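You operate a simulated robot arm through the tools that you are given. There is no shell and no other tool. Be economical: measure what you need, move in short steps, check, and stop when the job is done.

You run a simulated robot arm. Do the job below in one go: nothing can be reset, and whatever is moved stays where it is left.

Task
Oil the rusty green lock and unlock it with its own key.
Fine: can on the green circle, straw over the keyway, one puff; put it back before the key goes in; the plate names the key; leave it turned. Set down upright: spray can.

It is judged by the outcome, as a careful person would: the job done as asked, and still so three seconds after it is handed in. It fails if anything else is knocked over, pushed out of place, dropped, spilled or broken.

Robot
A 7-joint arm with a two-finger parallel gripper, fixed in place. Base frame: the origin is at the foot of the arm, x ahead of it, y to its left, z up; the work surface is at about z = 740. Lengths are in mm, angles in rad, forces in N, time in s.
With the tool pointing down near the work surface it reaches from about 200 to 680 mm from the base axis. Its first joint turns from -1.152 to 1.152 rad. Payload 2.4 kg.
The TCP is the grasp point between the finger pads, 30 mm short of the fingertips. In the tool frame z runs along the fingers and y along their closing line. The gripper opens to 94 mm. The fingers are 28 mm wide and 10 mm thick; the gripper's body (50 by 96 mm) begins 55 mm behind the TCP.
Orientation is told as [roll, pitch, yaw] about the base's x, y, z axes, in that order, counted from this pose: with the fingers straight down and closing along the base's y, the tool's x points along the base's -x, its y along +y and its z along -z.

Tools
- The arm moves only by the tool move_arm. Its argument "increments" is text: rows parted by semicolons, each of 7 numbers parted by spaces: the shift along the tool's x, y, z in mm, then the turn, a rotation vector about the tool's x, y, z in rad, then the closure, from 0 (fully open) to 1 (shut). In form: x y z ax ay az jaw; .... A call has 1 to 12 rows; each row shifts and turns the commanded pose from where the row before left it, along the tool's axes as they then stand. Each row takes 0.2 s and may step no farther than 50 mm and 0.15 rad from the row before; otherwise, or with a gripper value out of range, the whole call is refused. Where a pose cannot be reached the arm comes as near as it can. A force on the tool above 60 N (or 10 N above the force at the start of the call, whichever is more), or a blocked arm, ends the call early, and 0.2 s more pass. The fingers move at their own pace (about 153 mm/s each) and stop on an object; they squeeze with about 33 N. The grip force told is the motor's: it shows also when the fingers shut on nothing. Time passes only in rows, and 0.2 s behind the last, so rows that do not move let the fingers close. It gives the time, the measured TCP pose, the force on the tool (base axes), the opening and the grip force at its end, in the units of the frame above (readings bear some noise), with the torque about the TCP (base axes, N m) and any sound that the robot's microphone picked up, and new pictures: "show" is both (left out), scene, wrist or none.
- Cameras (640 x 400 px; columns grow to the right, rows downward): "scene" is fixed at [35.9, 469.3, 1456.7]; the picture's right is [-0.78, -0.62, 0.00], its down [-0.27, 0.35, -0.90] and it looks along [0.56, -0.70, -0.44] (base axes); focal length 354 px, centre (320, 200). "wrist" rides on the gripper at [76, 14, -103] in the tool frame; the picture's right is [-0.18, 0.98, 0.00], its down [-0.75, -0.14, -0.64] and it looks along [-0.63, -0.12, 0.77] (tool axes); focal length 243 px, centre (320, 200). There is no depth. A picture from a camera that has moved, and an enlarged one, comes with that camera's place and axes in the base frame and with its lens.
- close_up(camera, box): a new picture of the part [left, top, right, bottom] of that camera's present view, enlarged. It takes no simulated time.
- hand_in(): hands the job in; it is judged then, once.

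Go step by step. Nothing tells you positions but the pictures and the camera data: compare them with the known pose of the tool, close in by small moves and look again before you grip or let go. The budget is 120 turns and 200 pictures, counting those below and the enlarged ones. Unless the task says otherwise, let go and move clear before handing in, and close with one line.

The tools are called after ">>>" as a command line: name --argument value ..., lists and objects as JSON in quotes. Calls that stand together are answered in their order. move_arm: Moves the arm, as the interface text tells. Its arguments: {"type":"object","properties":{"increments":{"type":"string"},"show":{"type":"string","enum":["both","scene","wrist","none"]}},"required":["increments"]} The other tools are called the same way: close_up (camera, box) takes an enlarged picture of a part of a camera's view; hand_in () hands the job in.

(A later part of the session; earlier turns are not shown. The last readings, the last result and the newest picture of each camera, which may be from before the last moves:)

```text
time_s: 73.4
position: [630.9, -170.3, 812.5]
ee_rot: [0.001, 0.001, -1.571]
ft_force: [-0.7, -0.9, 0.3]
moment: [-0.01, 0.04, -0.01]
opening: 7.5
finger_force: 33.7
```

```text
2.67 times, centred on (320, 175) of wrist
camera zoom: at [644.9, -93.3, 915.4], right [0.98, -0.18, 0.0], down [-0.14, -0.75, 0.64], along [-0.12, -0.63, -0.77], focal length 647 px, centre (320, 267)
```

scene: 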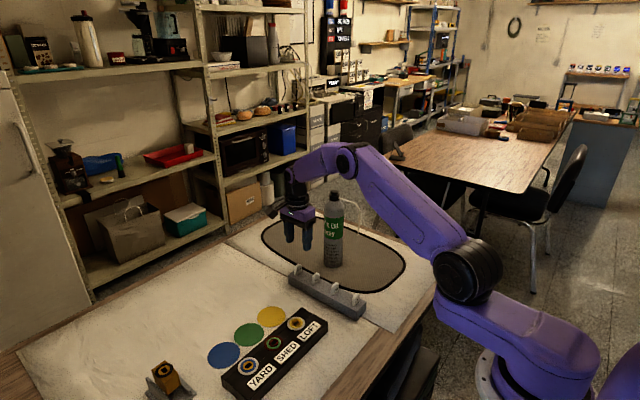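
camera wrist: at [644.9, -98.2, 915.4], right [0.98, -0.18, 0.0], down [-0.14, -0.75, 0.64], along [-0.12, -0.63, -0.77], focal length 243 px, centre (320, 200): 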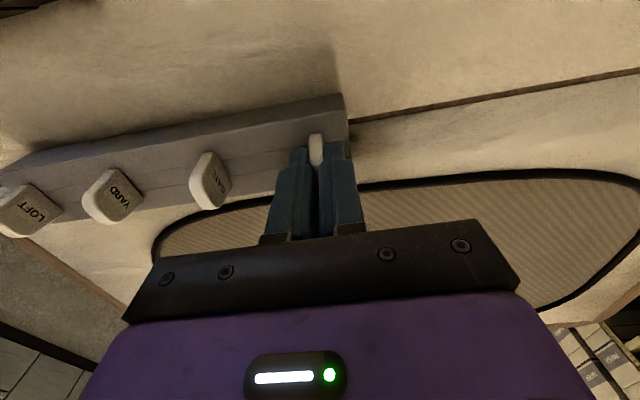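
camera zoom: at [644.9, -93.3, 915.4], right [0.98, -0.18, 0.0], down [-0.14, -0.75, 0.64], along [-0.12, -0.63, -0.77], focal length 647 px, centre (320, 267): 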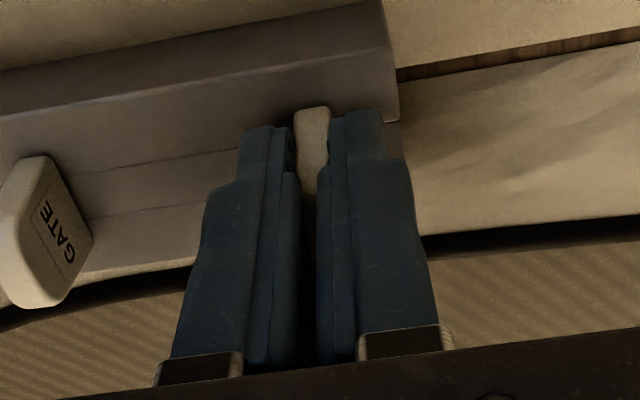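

Centred now. I lift the key straight out of the rack.

>>> move_arm --increments "0 0 -5 0 0 0 1;0 0 -15 0 0 0 1;0 0 -25 0 0 0 1;0 0 -30 0 0 0 1;0 0 -30 0 0 0 1;0 0 0 0 0 0 1"

>>> close_up --camera "scene" --box '[260, 190, 360, 290]'

```text
time_s: 74.8
position: [629.4, -169.5, 918.4]
ee_rot: [0.001, 0.0, -1.572]
ft_force: [-0.6, -0.2, 0.3]
moment: [0.01, 0.02, -0.01]
opening: 7.7
finger_force: 33.7
camera wrist: at [644.7, -93.3, 1021.0], right [0.98, -0.18, 0.0], down [-0.14, -0.75, 0.64], along [-0.12, -0.63, -0.77], focal length 243 px, centre (320, 200)
```

scene: 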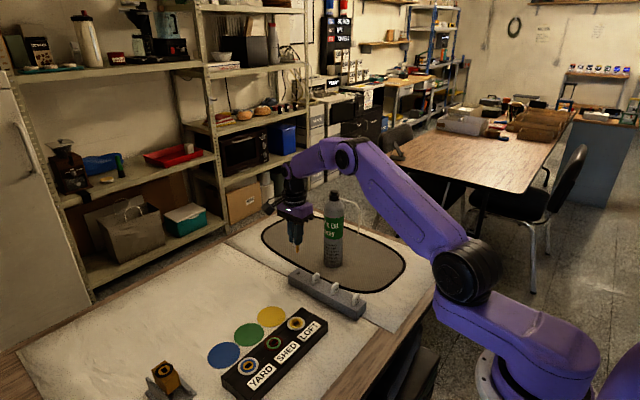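
wrist: 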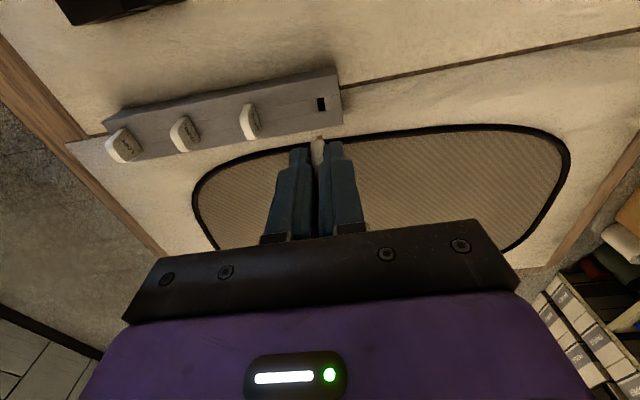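

```text
4.00 times, centred on (310, 240) of scene
camera zoom: at [35.9, 469.3, 1456.7], right [-0.78, -0.62, 0.0], down [-0.27, 0.35, -0.9], along [0.56, -0.7, -0.44], focal length 1416 px, centre (360, 40)
```

zoom: 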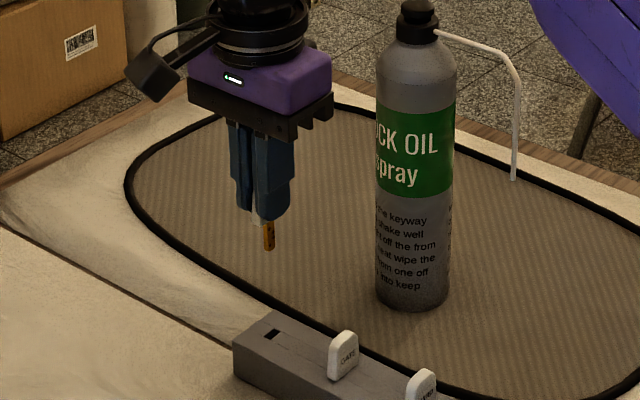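

The key is out, its blade about 25 mm long. I note precisely where the empty rack slot appears in the wrist view, as a reference for aligning over the keyway.

>>> close_up --camera "wrist" --box '[280, 70, 360, 170]'

>>> close_up --camera "scene" --box '[295, 215, 355, 280]'

>>> close_up --camera "scene" --box '[215, 310, 375, 400]'

```text
4.00 times, centred on (320, 120) of wrist
camera zoom: at [644.7, -93.3, 1021.0], right [0.98, -0.18, 0.0], down [-0.14, -0.75, 0.64], along [-0.12, -0.63, -0.77], focal length 970 px, centre (320, 520)
```

zoom: 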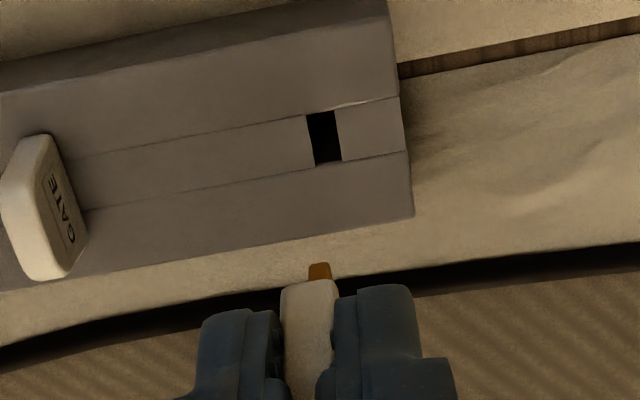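

```text
6.15 times, centred on (325, 248) of scene
camera zoom: at [35.9, 469.3, 1456.7], right [-0.78, -0.62, 0.0], down [-0.27, 0.35, -0.9], along [0.56, -0.7, -0.44], focal length 2179 px, centre (289, -92)
```

zoom: 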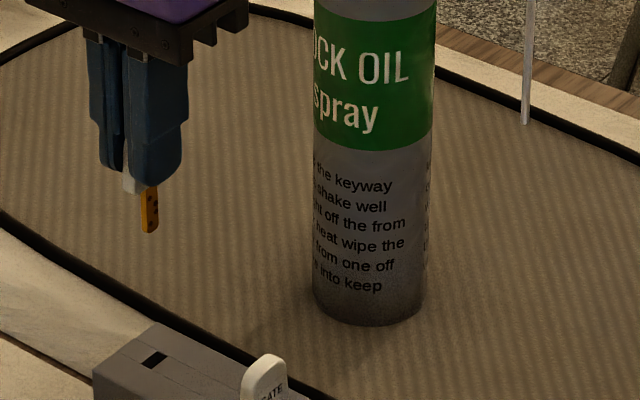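

```text
4.00 times, centred on (295, 355) of scene
camera zoom: at [35.9, 469.3, 1456.7], right [-0.78, -0.62, 0.0], down [-0.27, 0.35, -0.9], along [0.56, -0.7, -0.44], focal length 1416 px, centre (420, -420)
```

zoom: 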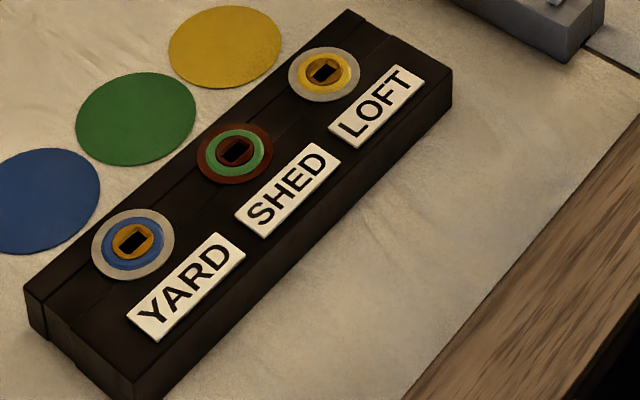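

Reference noted. I carry the key over to the SHED lock at the same height.

>>> move_arm --increments "39 -21.5 0 0 0 0 1;39 -21.5 0 0 0 0 1;39 -21.5 0 0 0 0 1;39 -21.5 0 0 0 0 1;39 -21.5 0 0 0 0 1;38.5 -21 0 0 0 0 1;0 0 0 0 0 0 1" --show "wrist"

>>> close_up --camera "wrist" --box '[280, 70, 360, 170]'

>>> close_up --camera "scene" --box '[200, 250, 320, 370]'

```text
time_s: 76.4
position: [500.5, 63.4, 918.0]
ee_rot: [0.0, 0.002, -1.569]
ft_force: [0.8, -1.0, -0.6]
moment: [0.0, -0.03, 0.0]
opening: 7.5
finger_force: 32.5
camera wrist: at [515.2, 140.7, 1020.8], right [0.98, -0.18, 0.0], down [-0.14, -0.75, 0.64], along [-0.12, -0.63, -0.77], focal length 243 px, centre (320, 200)
```

wrist: 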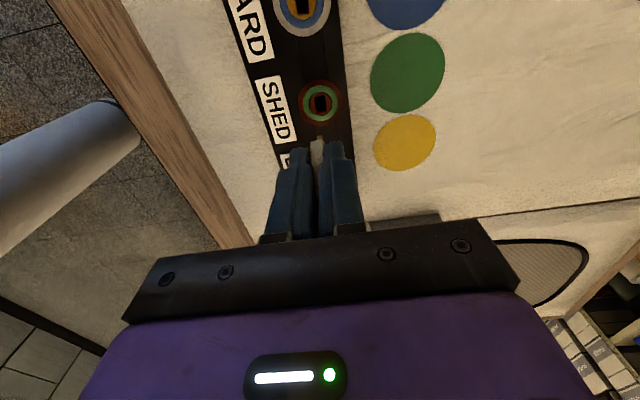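

```text
4.00 times, centred on (320, 120) of wrist
camera zoom: at [515.2, 140.7, 1020.8], right [0.98, -0.18, 0.0], down [-0.14, -0.75, 0.64], along [-0.12, -0.63, -0.77], focal length 970 px, centre (320, 520)
```

zoom: 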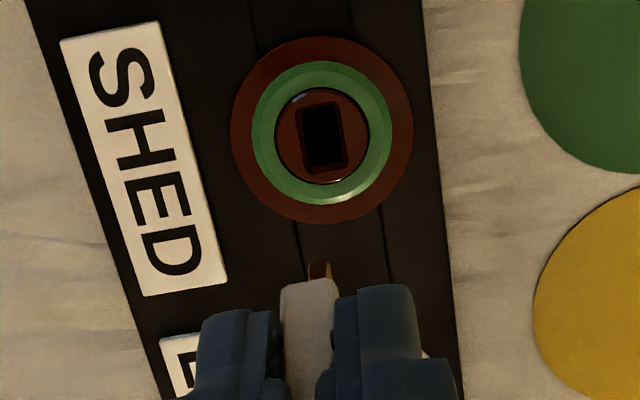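

```text
3.33 times, centred on (260, 310) of scene
camera zoom: at [35.8, 469.3, 1456.7], right [-0.78, -0.62, 0.0], down [-0.27, 0.35, -0.9], along [0.56, -0.7, -0.44], focal length 1180 px, centre (520, -167)
```

zoom: 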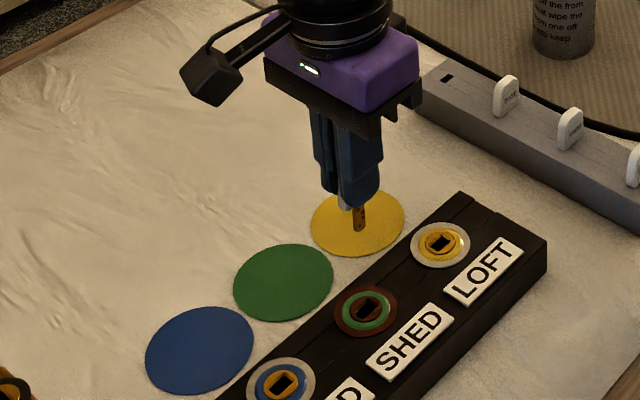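

The keyway sits within about 1 mm of where the rack slot did in the same relative view. I apply the 0.6 mm correction and descend until the blade is just above the lock.

>>> move_arm --increments "0 -0.6 30 0 0 0 1;0 0 30 0 0 0 1;0 0 10 0 0 0 1;0 0 0 0 0 0 1" --show "none"

>>> close_up --camera "wrist" --box '[280, 90, 360, 190]'

>>> close_up --camera "scene" --box '[240, 290, 310, 360]'

```text
time_s: 77.4
position: [501.0, 64.9, 848.8]
ee_rot: [0.0, 0.001, -1.572]
ft_force: [0.0, -0.6, -0.3]
moment: [0.01, -0.02, -0.01]
opening: 7.4
finger_force: 32.7
```

```text
4.00 times, centred on (320, 140) of wrist
camera zoom: at [515.7, 140.3, 950.8], right [0.98, -0.18, 0.0], down [-0.14, -0.75, 0.64], along [-0.12, -0.63, -0.77], focal length 970 px, centre (320, 440)
```

zoom: 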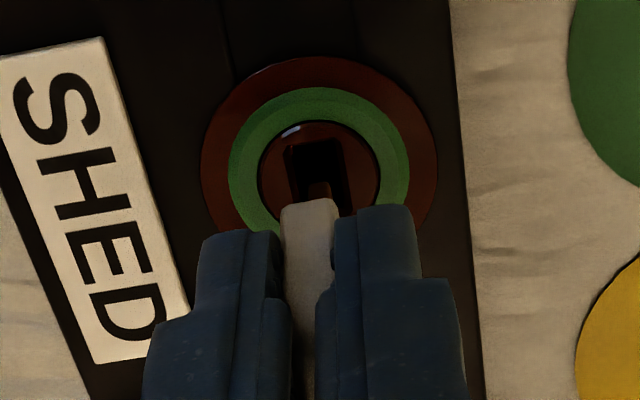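

```text
5.71 times, centred on (275, 325) of scene
camera zoom: at [35.9, 469.3, 1456.7], right [-0.78, -0.62, 0.0], down [-0.27, 0.35, -0.9], along [0.56, -0.7, -0.44], focal length 2023 px, centre (577, -514)
```

zoom: 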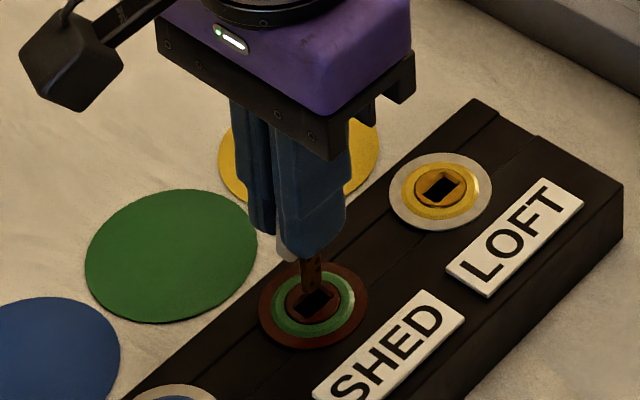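

The blade stands right above the keyway. I lower it in short steps, watching the force.

>>> move_arm --increments "0 0 3 0 0 0 1;0 0 3 0 0 0 1;0 0 3 0 0 0 1;0 0 0 0 0 0 1" --show "none"

>>> close_up --camera "scene" --box '[255, 315, 295, 355]'

```text
time_s: 78.4
position: [500.3, 62.7, 838.4]
ee_rot: [0.001, 0.0, -1.57]
ft_force: [0.2, -0.6, 0.4]
moment: [-0.03, 0.01, 0.02]
opening: 7.7
finger_force: 32.9
```

```text
10.00 times, centred on (275, 335) of scene
camera zoom: at [35.9, 469.3, 1456.7], right [-0.78, -0.62, 0.0], down [-0.27, 0.35, -0.9], along [0.56, -0.7, -0.44], focal length 3540 px, centre (770, -1150)
```

zoom: 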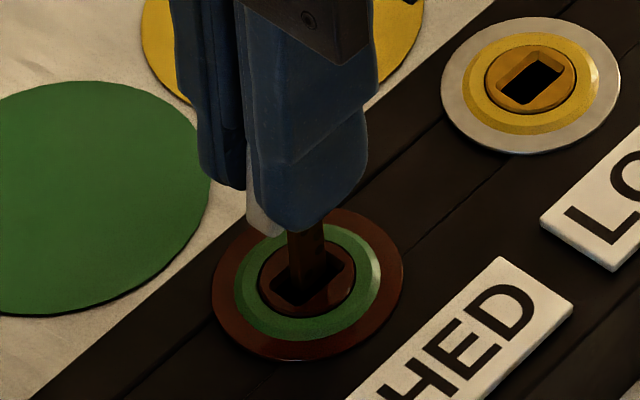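

>>> move_arm --increments "0 0 2.5 0 0 0 1;0 0 2.5 0 0 0 1;0 0 2.5 0 0 0 1;0 0 0 0 0 0 1" --show "none"

>>> close_up --camera "scene" --box '[255, 315, 295, 355]'

```text
time_s: 79.4
position: [501.6, 63.8, 831.1]
ee_rot: [0.0, -0.001, -1.57]
ft_force: [-0.2, 0.8, -1.1]
moment: [0.0, -0.02, -0.04]
opening: 7.6
finger_force: 33.0
```

```text
10.00 times, centred on (275, 335) of scene
camera zoom: at [35.9, 469.3, 1456.7], right [-0.78, -0.62, 0.0], down [-0.27, 0.35, -0.9], along [0.56, -0.7, -0.44], focal length 3540 px, centre (770, -1150)
```

zoom: 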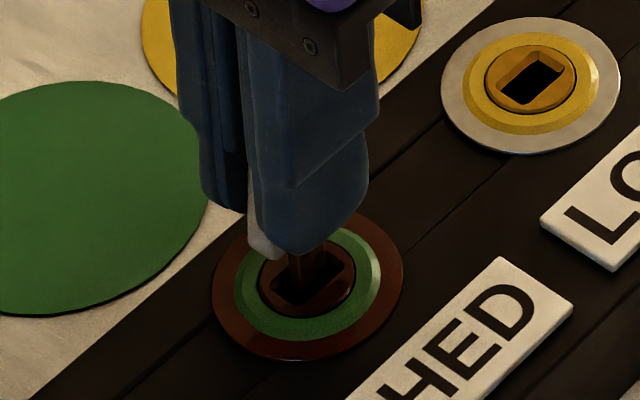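

No resistance; I keep lowering.

>>> move_arm --increments "0 0 2.5 0 0 0 1;0 0 2.5 0 0 0 1;0 0 0 0 0 0 1" --show "none"

>>> close_up --camera "scene" --box '[255, 315, 295, 355]'

>>> close_up --camera "wrist" --box '[280, 90, 360, 190]'

```text
time_s: 80.2
position: [500.5, 63.3, 826.0]
ee_rot: [0.001, 0.0, -1.571]
ft_force: [-1.1, -0.5, 0.1]
moment: [0.03, 0.05, 0.01]
opening: 7.4
finger_force: 32.8
```

```text
10.00 times, centred on (275, 335) of scene
camera zoom: at [35.9, 469.3, 1456.7], right [-0.78, -0.62, 0.0], down [-0.27, 0.35, -0.9], along [0.56, -0.7, -0.44], focal length 3540 px, centre (770, -1150)
```

zoom: 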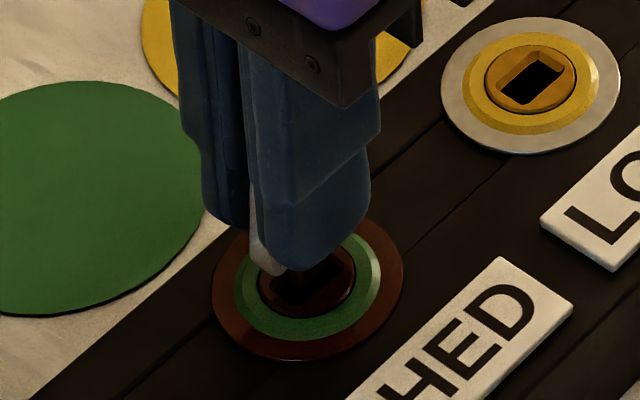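

```text
4.00 times, centred on (320, 140) of wrist
camera zoom: at [515.8, 140.2, 929.0], right [0.98, -0.18, 0.0], down [-0.14, -0.75, 0.64], along [-0.12, -0.63, -0.77], focal length 970 px, centre (320, 440)
```

zoom: 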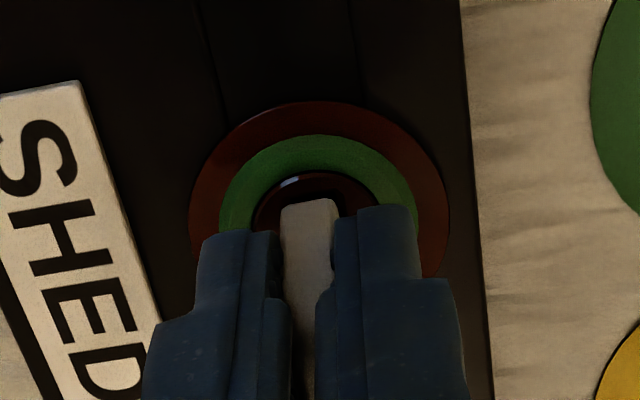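

>>> move_arm --increments "0 0 2.5 0 0 0 1;0 0 2.5 0 0 0 1;0 0 2.5 0 0 0 1;0 0 0 0 0 0 1" --show "none"

>>> close_up --camera "scene" --box '[255, 315, 295, 355]'

```text
time_s: 81.2
position: [500.8, 61.9, 818.8]
ee_rot: [0.001, -0.001, -1.57]
ft_force: [0.5, -0.2, 0.2]
moment: [0.0, 0.0, -0.01]
opening: 7.6
finger_force: 32.9
```

```text
10.00 times, centred on (275, 335) of scene
camera zoom: at [35.9, 469.3, 1456.7], right [-0.78, -0.62, 0.0], down [-0.27, 0.35, -0.9], along [0.56, -0.7, -0.44], focal length 3540 px, centre (770, -1150)
```

zoom: 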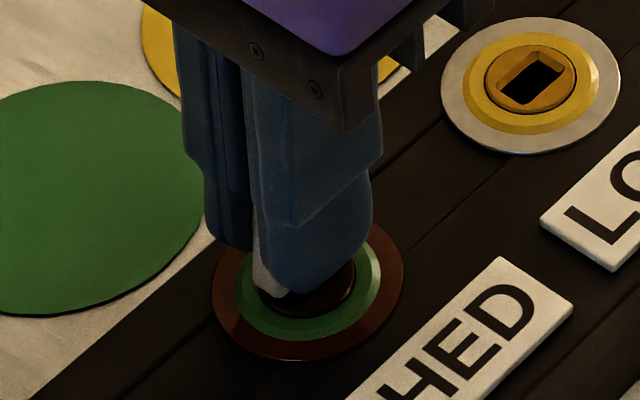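

Still free, with the key well inside. I lower the last millimetres until it seats.

>>> move_arm --increments "0 0 2 0 0 0 1;0 0 1.5 0 0 0 1;0 0 1.5 0 0 0 1;0 0 0 0 0 0 1" --show "none"

>>> move_arm --increments "0 0 1.5 0 0 0 1;0 0 0 0 0 0 1" --show "none"

```text
time_s: 82.2
position: [501.4, 62.9, 813.8]
ee_rot: [0.001, -0.001, -1.571]
ft_force: [-4.5, 0.1, 18.8]
moment: [-0.12, 0.17, -0.02]
opening: 7.7
finger_force: 33.4
```

```text
time_s: 82.8
position: [503.5, 63.0, 813.8]
ee_rot: [0.003, 0.0, -1.57]
ft_force: [-7.7, 0.1, 39.7]
moment: [-0.2, 0.24, -0.04]
opening: 7.3
finger_force: 33.0
```

The key is seated. I ease off the downward force and try a small clockwise turn, watching the torque.

>>> move_arm --increments "0 0 -2 0 0 0 1;0 0 0 0 0 0 1" --show "none"

>>> move_arm --increments "0 0 0 0 0 0.08 1;0 0 0 0 0 0.08 1;0 0 0 0 0 0 1" --show "none"

```text
time_s: 83.4
position: [501.2, 62.7, 813.5]
ee_rot: [0.0, 0.0, -1.569]
ft_force: [2.0, 0.9, 4.0]
moment: [-0.01, -0.06, 0.02]
opening: 7.4
finger_force: 33.2
```

```text
time_s: 84.2
position: [500.6, 63.3, 813.9]
ee_rot: [0.0, 0.0, -1.73]
ft_force: [-0.6, 2.1, -0.3]
moment: [0.1, 0.0, 0.04]
opening: 7.4
finger_force: 33.3
```

It turns with little torque. I continue clockwise and watch.

>>> move_arm --increments "0 0 0 0 0 0.1 1;0 0 0 0 0 0.1 1;0 0 0 0 0 0.1 1;0 0 0 0 0 0 1" --show "wrist"

>>> close_up --camera "scene" --box '[255, 315, 295, 355]'

```text
time_s: 85.2
position: [502.0, 62.2, 813.8]
ee_rot: [0.001, 0.002, -2.031]
ft_force: [5.5, 0.6, 0.1]
moment: [-0.03, -0.4, 0.06]
opening: 7.5
finger_force: 33.6
camera wrist: at [548.9, 125.4, 917.3], right [0.8, -0.6, 0.0], down [-0.46, -0.61, 0.64], along [-0.39, -0.51, -0.77], focal length 243 px, centre (320, 200)
```

wrist: 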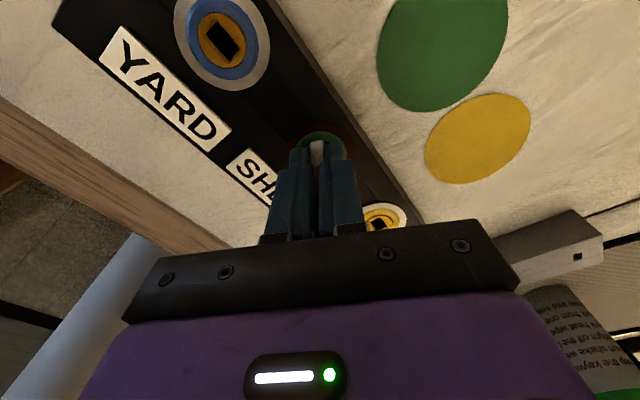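

```text
10.00 times, centred on (275, 335) of scene
camera zoom: at [36.0, 469.3, 1456.7], right [-0.78, -0.62, 0.0], down [-0.27, 0.35, -0.9], along [0.56, -0.7, -0.44], focal length 3540 px, centre (770, -1150)
```

zoom: 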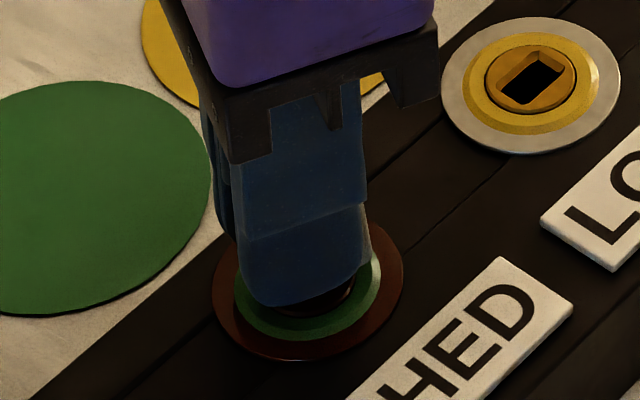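

It follows with low torque. I continue turning.

>>> move_arm --increments "0 0 0 0 0 0.1 1;0 0 0 0 0 0.1 1;0 0 0 0 0 0.1 1;0 0 0 0 0 0.1 1;0 0 0 0 0 0 1" --show "none"

```text
time_s: 86.4
position: [503.1, 63.3, 814.5]
ee_rot: [0.003, 0.003, -2.433]
ft_force: [17.0, -8.9, 2.4]
moment: [-0.28, -0.34, 0.3]
opening: 7.5
finger_force: 33.6
```

Side force is building because the key's axis is slightly off the tool axis. I shift along the force to relieve it.

>>> move_arm --increments "0.4 1.2 0 0 0 0 1;0.4 1 0 0 0 0 1;0 0 0 0 0 0 1" --show "none"

```text
time_s: 87.2
position: [503.5, 61.2, 814.7]
ee_rot: [0.002, 0.0, -2.429]
ft_force: [10.9, -8.4, 5.2]
moment: [-0.49, -1.3, 0.26]
opening: 7.5
finger_force: 33.4
```

>>> move_arm --increments "0.2 1 0 0 0 0 1;0 0 0 0 0 0 1" --show "scene"

>>> close_up --camera "scene" --box '[255, 315, 295, 355]'

>>> close_up --camera "wrist" --box '[260, 100, 380, 200]'

```text
time_s: 87.8
position: [503.1, 62.5, 815.0]
ee_rot: [-0.002, -0.001, -2.431]
ft_force: [5.7, -0.5, 6.3]
moment: [-0.14, -0.48, 0.19]
opening: 7.6
finger_force: 32.7
```

scene: 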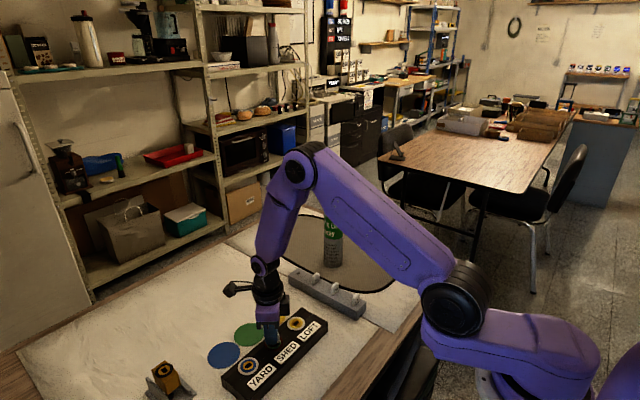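

```text
10.00 times, centred on (275, 335) of scene
camera zoom: at [35.8, 469.3, 1456.7], right [-0.78, -0.62, 0.0], down [-0.27, 0.35, -0.9], along [0.56, -0.7, -0.44], focal length 3540 px, centre (770, -1150)
```

zoom: 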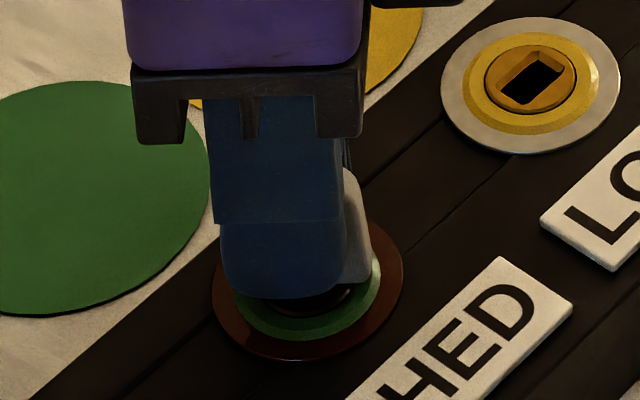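

```text
4.00 times, centred on (320, 150) of wrist
camera zoom: at [570.8, 101.5, 916.8], right [0.5, -0.86, 0.0], down [-0.66, -0.39, 0.64], along [-0.56, -0.32, -0.77], focal length 970 px, centre (320, 400)
```

zoom: 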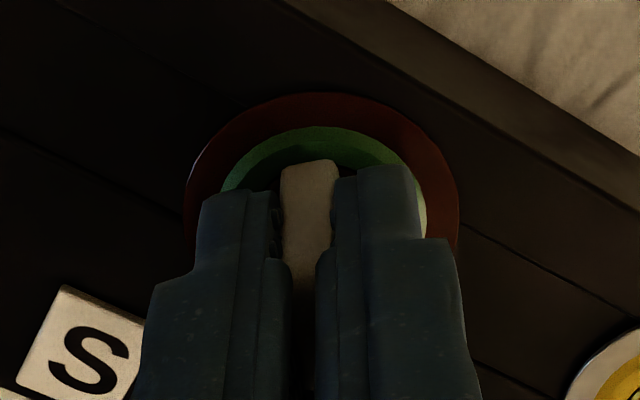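

The bow centre lies about 4 mm along the tool's -x, so the tool must orbit the keyway axis. I finish the turn with a matching side shift per row.

>>> move_arm --increments "0 0.5 -0.3 0 0 0.1 1;0 0.45 0 0 0 0.1 1;0 0.4 0 0 0 0.1 1;0 0 0 0 0 0 1" --show "none"

```text
time_s: 88.8
position: [503.5, 61.3, 813.5]
ee_rot: [-0.002, -0.001, -2.731]
ft_force: [-0.4, 6.4, 9.8]
moment: [0.45, 2.01, 0.55]
opening: 8.2
finger_force: 32.5
```

Torque rose and the opening changed slightly, so I look before going on.

>>> close_up --camera "scene" --box '[255, 315, 295, 355]'

>>> close_up --camera "wrist" --box '[260, 100, 380, 200]'

```text
10.00 times, centred on (275, 335) of scene
camera zoom: at [35.6, 469.4, 1456.7], right [-0.78, -0.62, 0.0], down [-0.27, 0.35, -0.9], along [0.56, -0.7, -0.44], focal length 3540 px, centre (770, -1150)
```

zoom: 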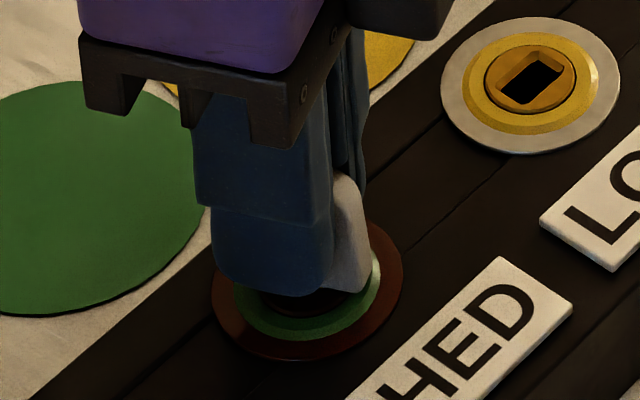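

```text
4.00 times, centred on (320, 150) of wrist
camera zoom: at [580.1, 78.5, 917.0], right [0.22, -0.97, 0.0], down [-0.75, -0.17, 0.64], along [-0.63, -0.14, -0.77], focal length 970 px, centre (320, 400)
```

zoom: 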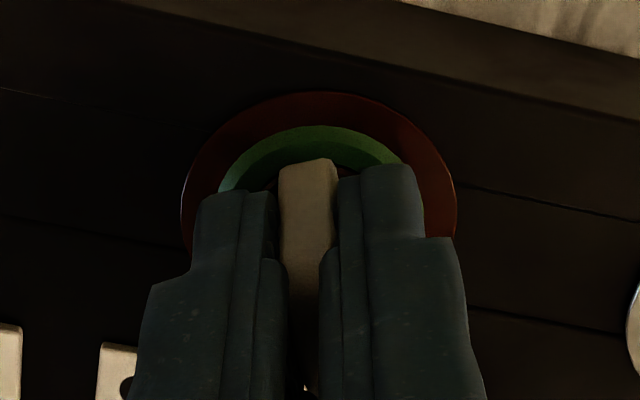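

>>> move_arm --increments "0 0 -0.5 0 0 0 1;0 0 0 0 0 0 1;0 0 0 0 0 0 1" --show "none"

>>> move_arm --increments "0 0.2 0 0 0 0.06 1;0 0 0 0 0 0 1;0 0 0 0 0 0 1" --show "none"

```text
time_s: 89.6
position: [504.4, 61.4, 814.7]
ee_rot: [0.001, 0.0, -2.729]
ft_force: [-1.2, 8.1, 3.8]
moment: [0.45, 1.92, 0.53]
opening: 8.7
finger_force: 32.6
```

```text
time_s: 90.4
position: [504.4, 60.7, 815.8]
ee_rot: [0.0, 0.001, -2.788]
ft_force: [-8.2, 9.0, 7.4]
moment: [0.31, -1.19, 0.44]
opening: 8.7
finger_force: 33.4
```

The side force has reversed, so my shift was too large. I back it off a little and keep turning.

>>> move_arm --increments "-0.4 -1 0 0 0 0 1;0 0 0 0 0 0.06 1;0 0 0 0 0 0.06 1;0 0 0 0 0 0 1" --show "none"

```text
time_s: 91.4
position: [504.3, 59.9, 815.3]
ee_rot: [0.002, 0.0, -2.914]
ft_force: [3.2, -0.2, 4.3]
moment: [0.04, 1.26, 0.34]
opening: 9.2
finger_force: 33.4
```

>>> move_arm --increments "0 0.2 0 0 0 0.07 1;0 0 0 0 0 0.07 1;0 0 0 0 0 0 1" --show "none"

>>> close_up --camera "scene" --box '[255, 315, 295, 355]'

>>> close_up --camera "wrist" --box '[260, 100, 380, 200]'

```text
time_s: 92.2
position: [504.8, 60.4, 814.5]
ee_rot: [0.0, 0.0, -3.051]
ft_force: [-2.6, -6.9, 5.8]
moment: [-0.7, -1.44, 0.19]
opening: 8.9
finger_force: 31.9
```

```text
10.00 times, centred on (275, 335) of scene
camera zoom: at [35.8, 469.1, 1456.7], right [-0.78, -0.62, 0.0], down [-0.27, 0.35, -0.9], along [0.56, -0.7, -0.44], focal length 3540 px, centre (770, -1150)
```

zoom: 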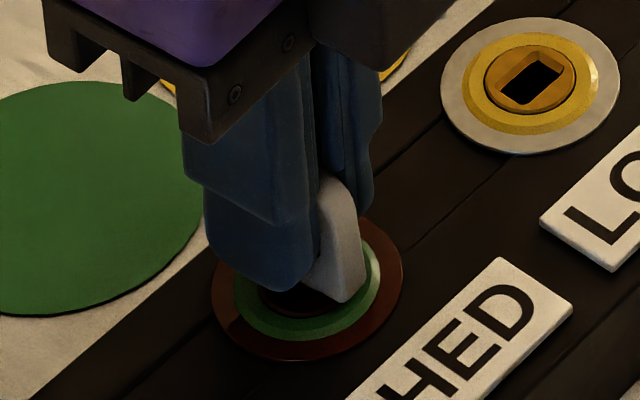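

```text
4.00 times, centred on (320, 150) of wrist
camera zoom: at [582.2, 52.8, 918.2], right [-0.1, -1.0, 0.0], down [-0.76, 0.07, 0.64], along [-0.64, 0.06, -0.77], focal length 970 px, centre (320, 400)
```

zoom: 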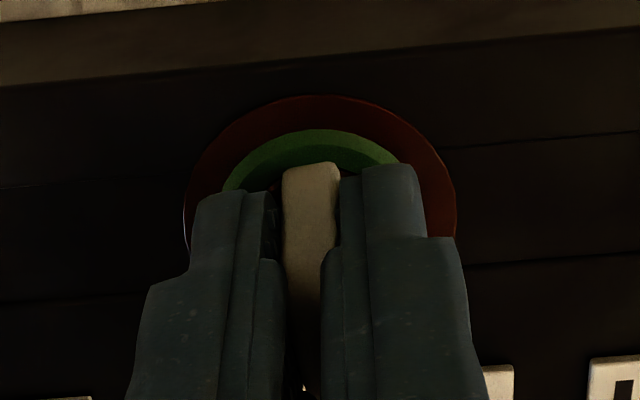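

Nearly at 90°. I continue the last bit.

>>> move_arm --increments "0 0.6 0 0 0 0.05 1;0 0 0 0 0 0.05 1;0 0 0 0 0 0 1" --show "none"

>>> move_arm --increments "0 0 0 0 0 0.05 1;0 0 0 0 0 0.05 1;0 0 0 0 0 0 1" --show "none"

```text
time_s: 93.0
position: [504.1, 59.2, 815.3]
ee_rot: [-0.003, -0.002, 3.134]
ft_force: [3.2, -4.5, 3.4]
moment: [-0.16, 0.12, -0.03]
opening: 7.8
finger_force: 33.0
```

```text
time_s: 93.8
position: [503.5, 59.5, 815.6]
ee_rot: [-0.001, 0.001, 3.135]
ft_force: [3.6, -5.3, 1.2]
moment: [-0.24, -0.01, -0.03]
opening: 7.4
finger_force: 33.2
out of reach, approached as far as the arm can: row 1
```

The tool has turned a full 90° and the torque has dropped to zero. I look closely before releasing.

>>> move_arm --increments "0 0 0 0 0 0 0.8;0 0 0 0 0 0 0.7;0 0 0 0 0 0 0.6;0 0 -10 0 0 0 0.6;0 0 -30 0 0 0 0.6;0 0 -40 0 0 0 0.6;0 0 -40 0 0 0 0.6;0 0 0 0 0 0 0.6"

>>> close_up --camera "scene" --box '[245, 305, 305, 365]'

>>> close_up --camera "wrist" --box '[270, 70, 370, 150]'

```text
time_s: 95.6
position: [500.6, 44.9, 935.5]
ee_rot: [-0.009, 0.001, 3.092]
ft_force: [0.2, 0.3, -0.5]
moment: [-0.01, -0.02, 0.02]
opening: 37.6
finger_force: 0.0
out of reach, approached as far as the arm can: row 4, 5
camera wrist: at [577.2, 26.4, 1038.0], right [-0.23, -0.97, -0.01], down [-0.75, 0.17, 0.64], along [-0.62, 0.16, -0.77], focal length 243 px, centre (320, 200)
```

scene: 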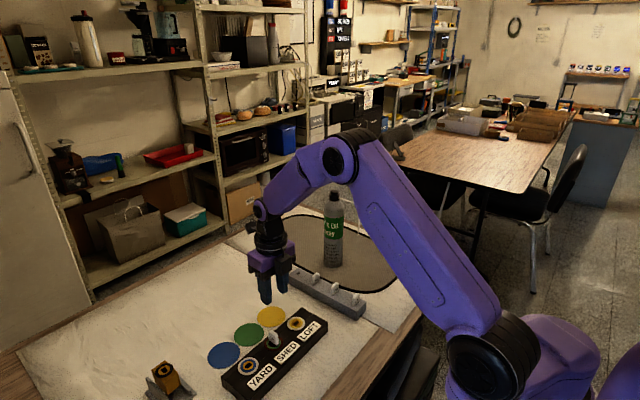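
wrist: 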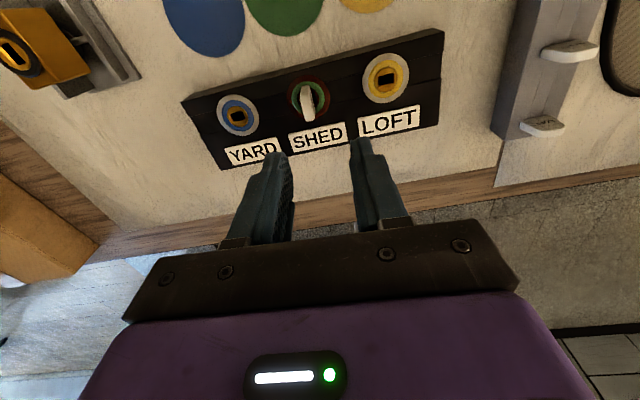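

```text
6.67 times, centred on (275, 335) of scene
camera zoom: at [35.8, 469.3, 1456.7], right [-0.78, -0.62, 0.0], down [-0.27, 0.35, -0.9], along [0.56, -0.7, -0.44], focal length 2360 px, centre (620, -700)
```

zoom: 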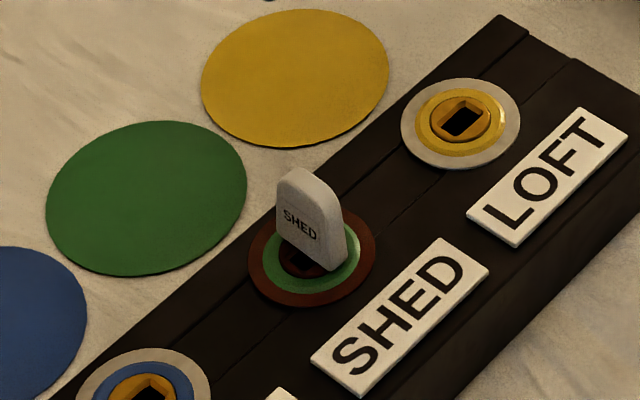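

```text
5.00 times, centred on (320, 110) of wrist
camera zoom: at [577.2, 26.4, 1038.0], right [-0.23, -0.97, -0.01], down [-0.75, 0.17, 0.64], along [-0.62, 0.16, -0.77], focal length 1213 px, centre (320, 650)
```

zoom: 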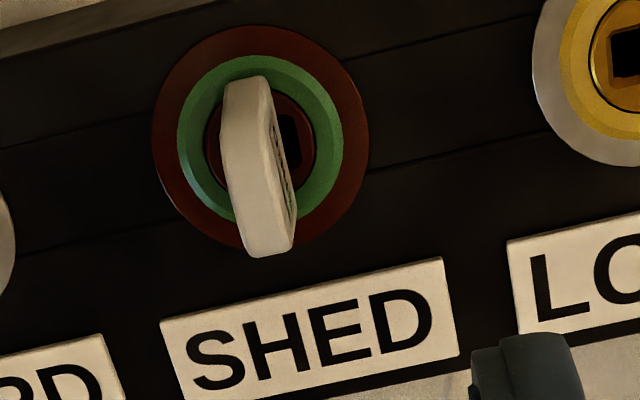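

>>> close_up --camera "scene" --box '[260, 322, 290, 352]'

>>> close_up --camera "wrist" --box '[290, 75, 330, 125]'

```text
13.33 times, centred on (275, 337) of scene
camera zoom: at [35.8, 469.3, 1456.7], right [-0.78, -0.62, 0.0], down [-0.27, 0.35, -0.9], along [0.56, -0.7, -0.44], focal length 4721 px, centre (920, -1627)
```

zoom: 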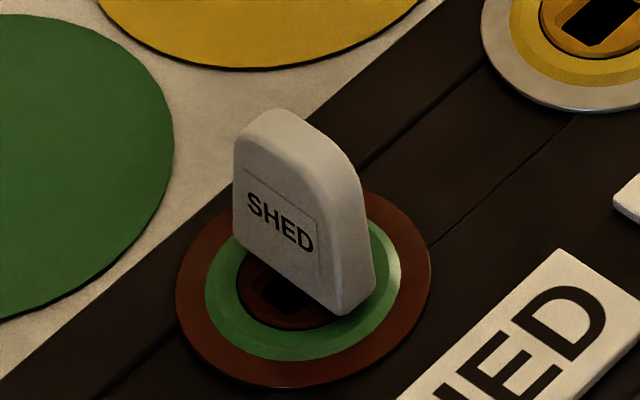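

```text
8.00 times, centred on (310, 100) of wrist
camera zoom: at [577.2, 26.4, 1038.0], right [-0.23, -0.97, -0.01], down [-0.75, 0.17, 0.64], along [-0.62, 0.16, -0.77], focal length 1941 px, centre (400, 1000)
```

zoom: 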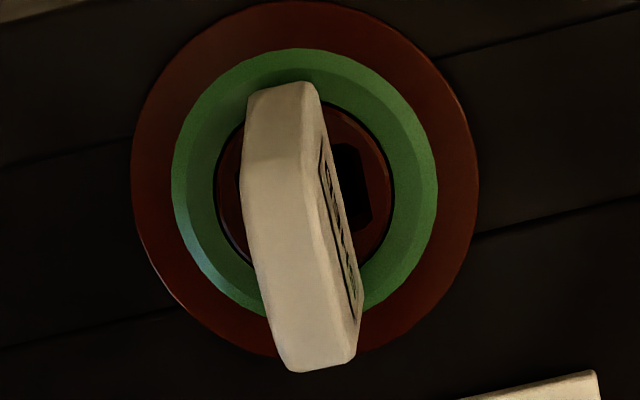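

>>> close_up --camera "wrist" --box '[365, 55, 405, 105]'

>>> close_up --camera "scene" --box '[266, 336, 282, 346]'

```text
8.00 times, centred on (385, 80) of wrist
camera zoom: at [577.2, 26.4, 1038.0], right [-0.23, -0.97, -0.01], down [-0.75, 0.17, 0.64], along [-0.62, 0.16, -0.77], focal length 1941 px, centre (-200, 1160)
```

zoom: 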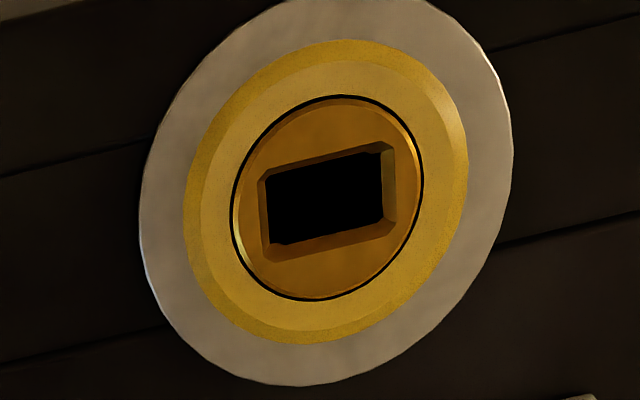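

```text
16.00 times, centred on (274, 341) of scene
camera zoom: at [35.8, 469.3, 1456.7], right [-0.78, -0.62, 0.0], down [-0.27, 0.35, -0.9], along [0.56, -0.7, -0.44], focal length 5665 px, centre (1056, -2056)
```

zoom: 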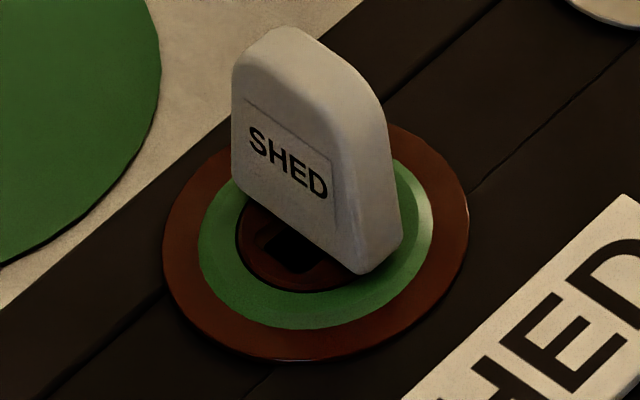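

The keyway slot still looks unrotated: the bow turned, but the plug did not follow, and the bow sits a few mm above the lock face. The blade is probably not fully engaged. I'll unwind the wrist to yaw 0 (same closing line, better joint range), inspect, then turn the key back and seat it properly.

>>> move_arm --increments "0 0 -20 0 0 -0.14 0.4;0 0 0 0 0 -0.142 0.4;0 0 0 0 0 -0.142 0.4;0 0 0 0 0 -0.142 0.4;0 0 0 0 0 -0.142 0.4;0 0 0 0 0 -0.142 0.4;0 0 0 0 0 -0.142 0.4;0 0 0 0 0 -0.142 0.4;0 0 0 0 0 -0.142 0.4;0 0 0 0 0 -0.142 0.4;0 0 0 0 0 -0.142 0.4" --show "none"

>>> move_arm --increments "0 0 0 0 0 -0.142 0.4;0 0 0 0 0 -0.142 0.4;0 0 0 0 0 -0.142 0.4;0 0 0 0 0 -0.142 0.4;0 0 0 0 0 -0.142 0.4;0 0 0 0 0 -0.142 0.4;0 0 0 0 0 -0.142 0.4;0 0 0 0 0 -0.142 0.4;0 0 0 0 0 -0.142 0.4;0 0 0 0 0 -0.142 0.4;0 0 0 0 0 -0.14 0.4" --show "wrist"

```text
time_s: 98.0
position: [500.7, 47.8, 954.5]
ee_rot: [0.001, 0.0, -1.635]
ft_force: [-0.2, 0.2, 0.5]
moment: [0.0, 0.03, -0.04]
opening: 56.5
finger_force: 0.0
```

```text
time_s: 100.4
position: [501.6, 47.3, 954.0]
ee_rot: [0.002, 0.0, -0.074]
ft_force: [-0.1, 0.4, -0.9]
moment: [-0.01, -0.01, 0.02]
opening: 56.8
finger_force: 0.1
camera wrist: at [426.9, 67.9, 1057.6], right [0.26, 0.97, 0.0], down [0.74, -0.2, 0.64], along [0.62, -0.16, -0.77], focal length 243 px, centre (320, 200)
```

wrist: 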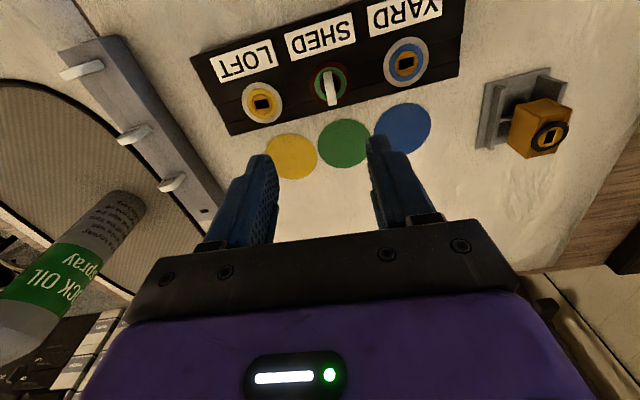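

>>> close_up --camera "wrist" --box '[305, 55, 355, 110]'

>>> close_up --camera "wrist" --box '[235, 75, 285, 130]'

```text
7.27 times, centred on (330, 82) of wrist
camera zoom: at [426.9, 67.9, 1057.6], right [0.26, 0.97, 0.0], down [0.74, -0.2, 0.64], along [0.62, -0.16, -0.77], focal length 1764 px, centre (247, 1054)
```

zoom: 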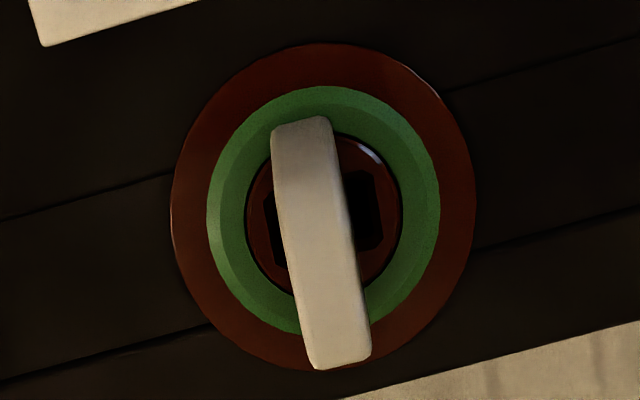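

```text
7.27 times, centred on (260, 102) of wrist
camera zoom: at [426.9, 67.9, 1057.6], right [0.26, 0.97, 0.0], down [0.74, -0.2, 0.64], along [0.62, -0.16, -0.77], focal length 1764 px, centre (756, 909)
```

zoom: 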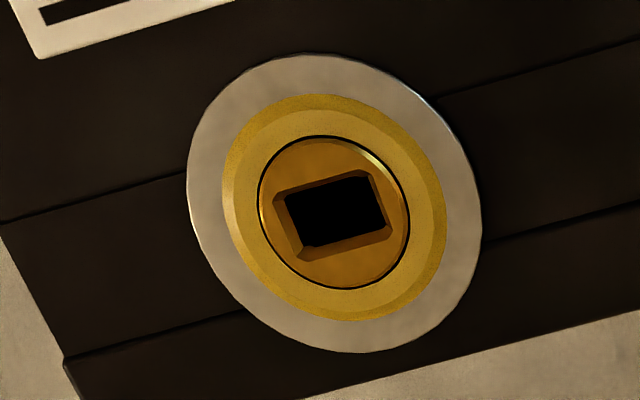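

The slot is visible on both sides of the bow and is unrotated, so the blade turned freely inside the loose upper keyway without engaging. The bow bottom is about 5 mm above the plug. I grip the bow again, centred on the plug axis at (501, 60).

>>> move_arm --increments "0.6 12.7 20 0 0 -0.074 0.5;0 0 40 0 0 0 0.5;0 0 40 0 0 0 0.5;0 0 25 0 0 0 0.5;0 0 0 0 0 0 0.5" --show "wrist"

>>> close_up --camera "wrist" --box '[250, 70, 390, 230]'

>>> close_up --camera "scene" --box '[250, 300, 300, 350]'

```text
time_s: 101.6
position: [502.6, 59.5, 830.7]
ee_rot: [0.002, 0.0, -0.004]
ft_force: [0.5, 0.7, 0.7]
moment: [0.01, 0.0, -0.02]
opening: 46.8
finger_force: 0.0
camera wrist: at [426.2, 74.3, 932.4], right [0.19, 0.98, 0.0], down [0.75, -0.15, 0.64], along [0.63, -0.12, -0.77], focal length 243 px, centre (320, 200)
```

wrist: 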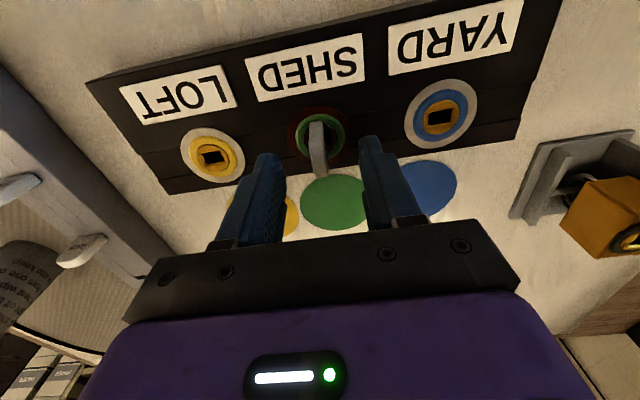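

```text
2.50 times, centred on (320, 150) of wrist
camera zoom: at [426.2, 74.3, 932.4], right [0.19, 0.98, 0.0], down [0.75, -0.15, 0.64], along [0.63, -0.12, -0.77], focal length 606 px, centre (320, 325)
```

zoom: 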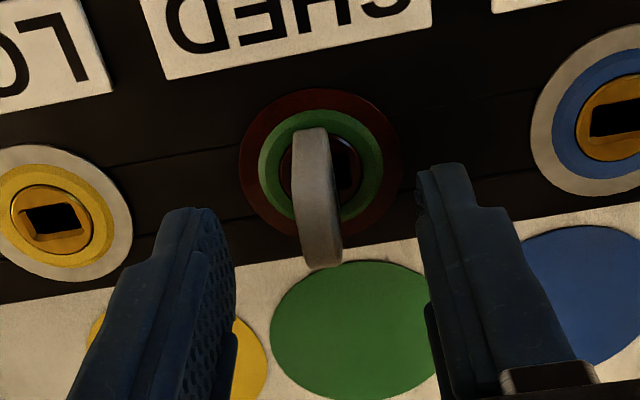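

```text
8.00 times, centred on (275, 325) of scene
camera zoom: at [35.9, 469.3, 1456.7], right [-0.78, -0.62, 0.0], down [-0.27, 0.35, -0.9], along [0.56, -0.7, -0.44], focal length 2832 px, centre (680, -800)
```

zoom: 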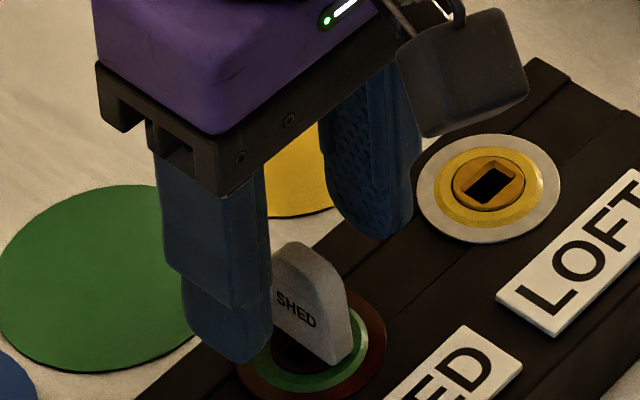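

>>> move_arm --increments "1 0 10 0 0 0 0.5;0 0 8.5 0 0 0 0.5;0 0 0 0 0 0 0.7;0 0 0 0 0 0 1;0 0 0 0 0 0 1;0 0 0 0 0 0 1" --show "none"

>>> close_up --camera "scene" --box '[250, 310, 300, 360]'

>>> close_up --camera "wrist" --box '[260, 80, 380, 220]'

```text
time_s: 103.0
position: [501.0, 60.7, 811.4]
ee_rot: [0.001, 0.0, -0.004]
ft_force: [-7.6, -4.6, 23.2]
moment: [-0.19, 0.31, -0.02]
opening: 7.9
finger_force: 32.7
```

```text
8.00 times, centred on (275, 335) of scene
camera zoom: at [35.3, 469.1, 1456.8], right [-0.78, -0.62, 0.0], down [-0.27, 0.35, -0.9], along [0.56, -0.7, -0.44], focal length 2832 px, centre (680, -880)
```

zoom: 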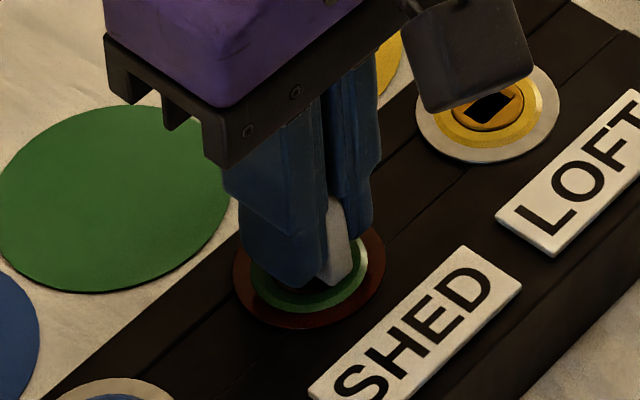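

```text
2.86 times, centred on (320, 150) of wrist
camera zoom: at [424.8, 74.4, 914.4], right [0.19, 0.98, 0.0], down [0.75, -0.15, 0.64], along [0.63, -0.12, -0.77], focal length 693 px, centre (320, 343)
```

zoom: 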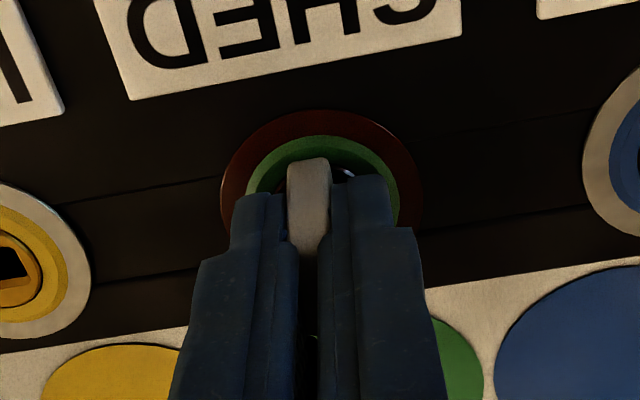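

There is 23 N of upward force here, so either the fingertips or the key is bearing on the lock. I ease up slightly to see how the force changes.

>>> move_arm --increments "0 0 -1 0 0 0 1;0 0 0 0 0 0 1" --show "none"

>>> move_arm --increments "0 0 -1 0 0 0 1;0 0 0 0 0 0 1" --show "none"

```text
time_s: 103.6
position: [500.0, 59.7, 810.9]
ee_rot: [0.0, -0.001, -0.004]
ft_force: [-2.9, -6.9, 2.2]
moment: [-0.24, -0.01, 0.0]
opening: 7.8
finger_force: 32.5
```

```text
time_s: 104.2
position: [499.7, 59.0, 812.5]
ee_rot: [0.002, 0.001, -0.003]
ft_force: [3.3, -6.7, -27.3]
moment: [-0.26, -0.29, -0.02]
opening: 8.0
finger_force: 32.7
```

Pulling 1 mm gives -27 N, so the blade is held in the lock, and the plug did not follow my clockwise turn. Most likely the plug has its stop in that direction and must be turned counter-clockwise. I first turn the key back gently.

>>> move_arm --increments "0 0 1 0 0 0 1;0 0 0 0 0 -0.08 1;0 0 0 0 0 -0.1 1;0 0 0 0 0 -0.1 1;0 0 0 0 0 0 1" --show "none"

>>> move_arm --increments "0 0 0 0 0 -0.1 1;0 0 0 0 0 -0.1 1;0 0 0 0 0 0 1" --show "none"

```text
time_s: 105.4
position: [501.9, 61.4, 813.5]
ee_rot: [0.001, -0.007, 0.277]
ft_force: [6.1, -1.8, 17.0]
moment: [-0.2, 2.16, -0.28]
opening: 9.0
finger_force: 32.4
```

```text
time_s: 106.2
position: [499.6, 59.6, 811.8]
ee_rot: [0.0, 0.0, 0.478]
ft_force: [3.0, -2.1, 0.5]
moment: [-0.09, -0.1, -0.01]
opening: 8.0
finger_force: 33.1
```

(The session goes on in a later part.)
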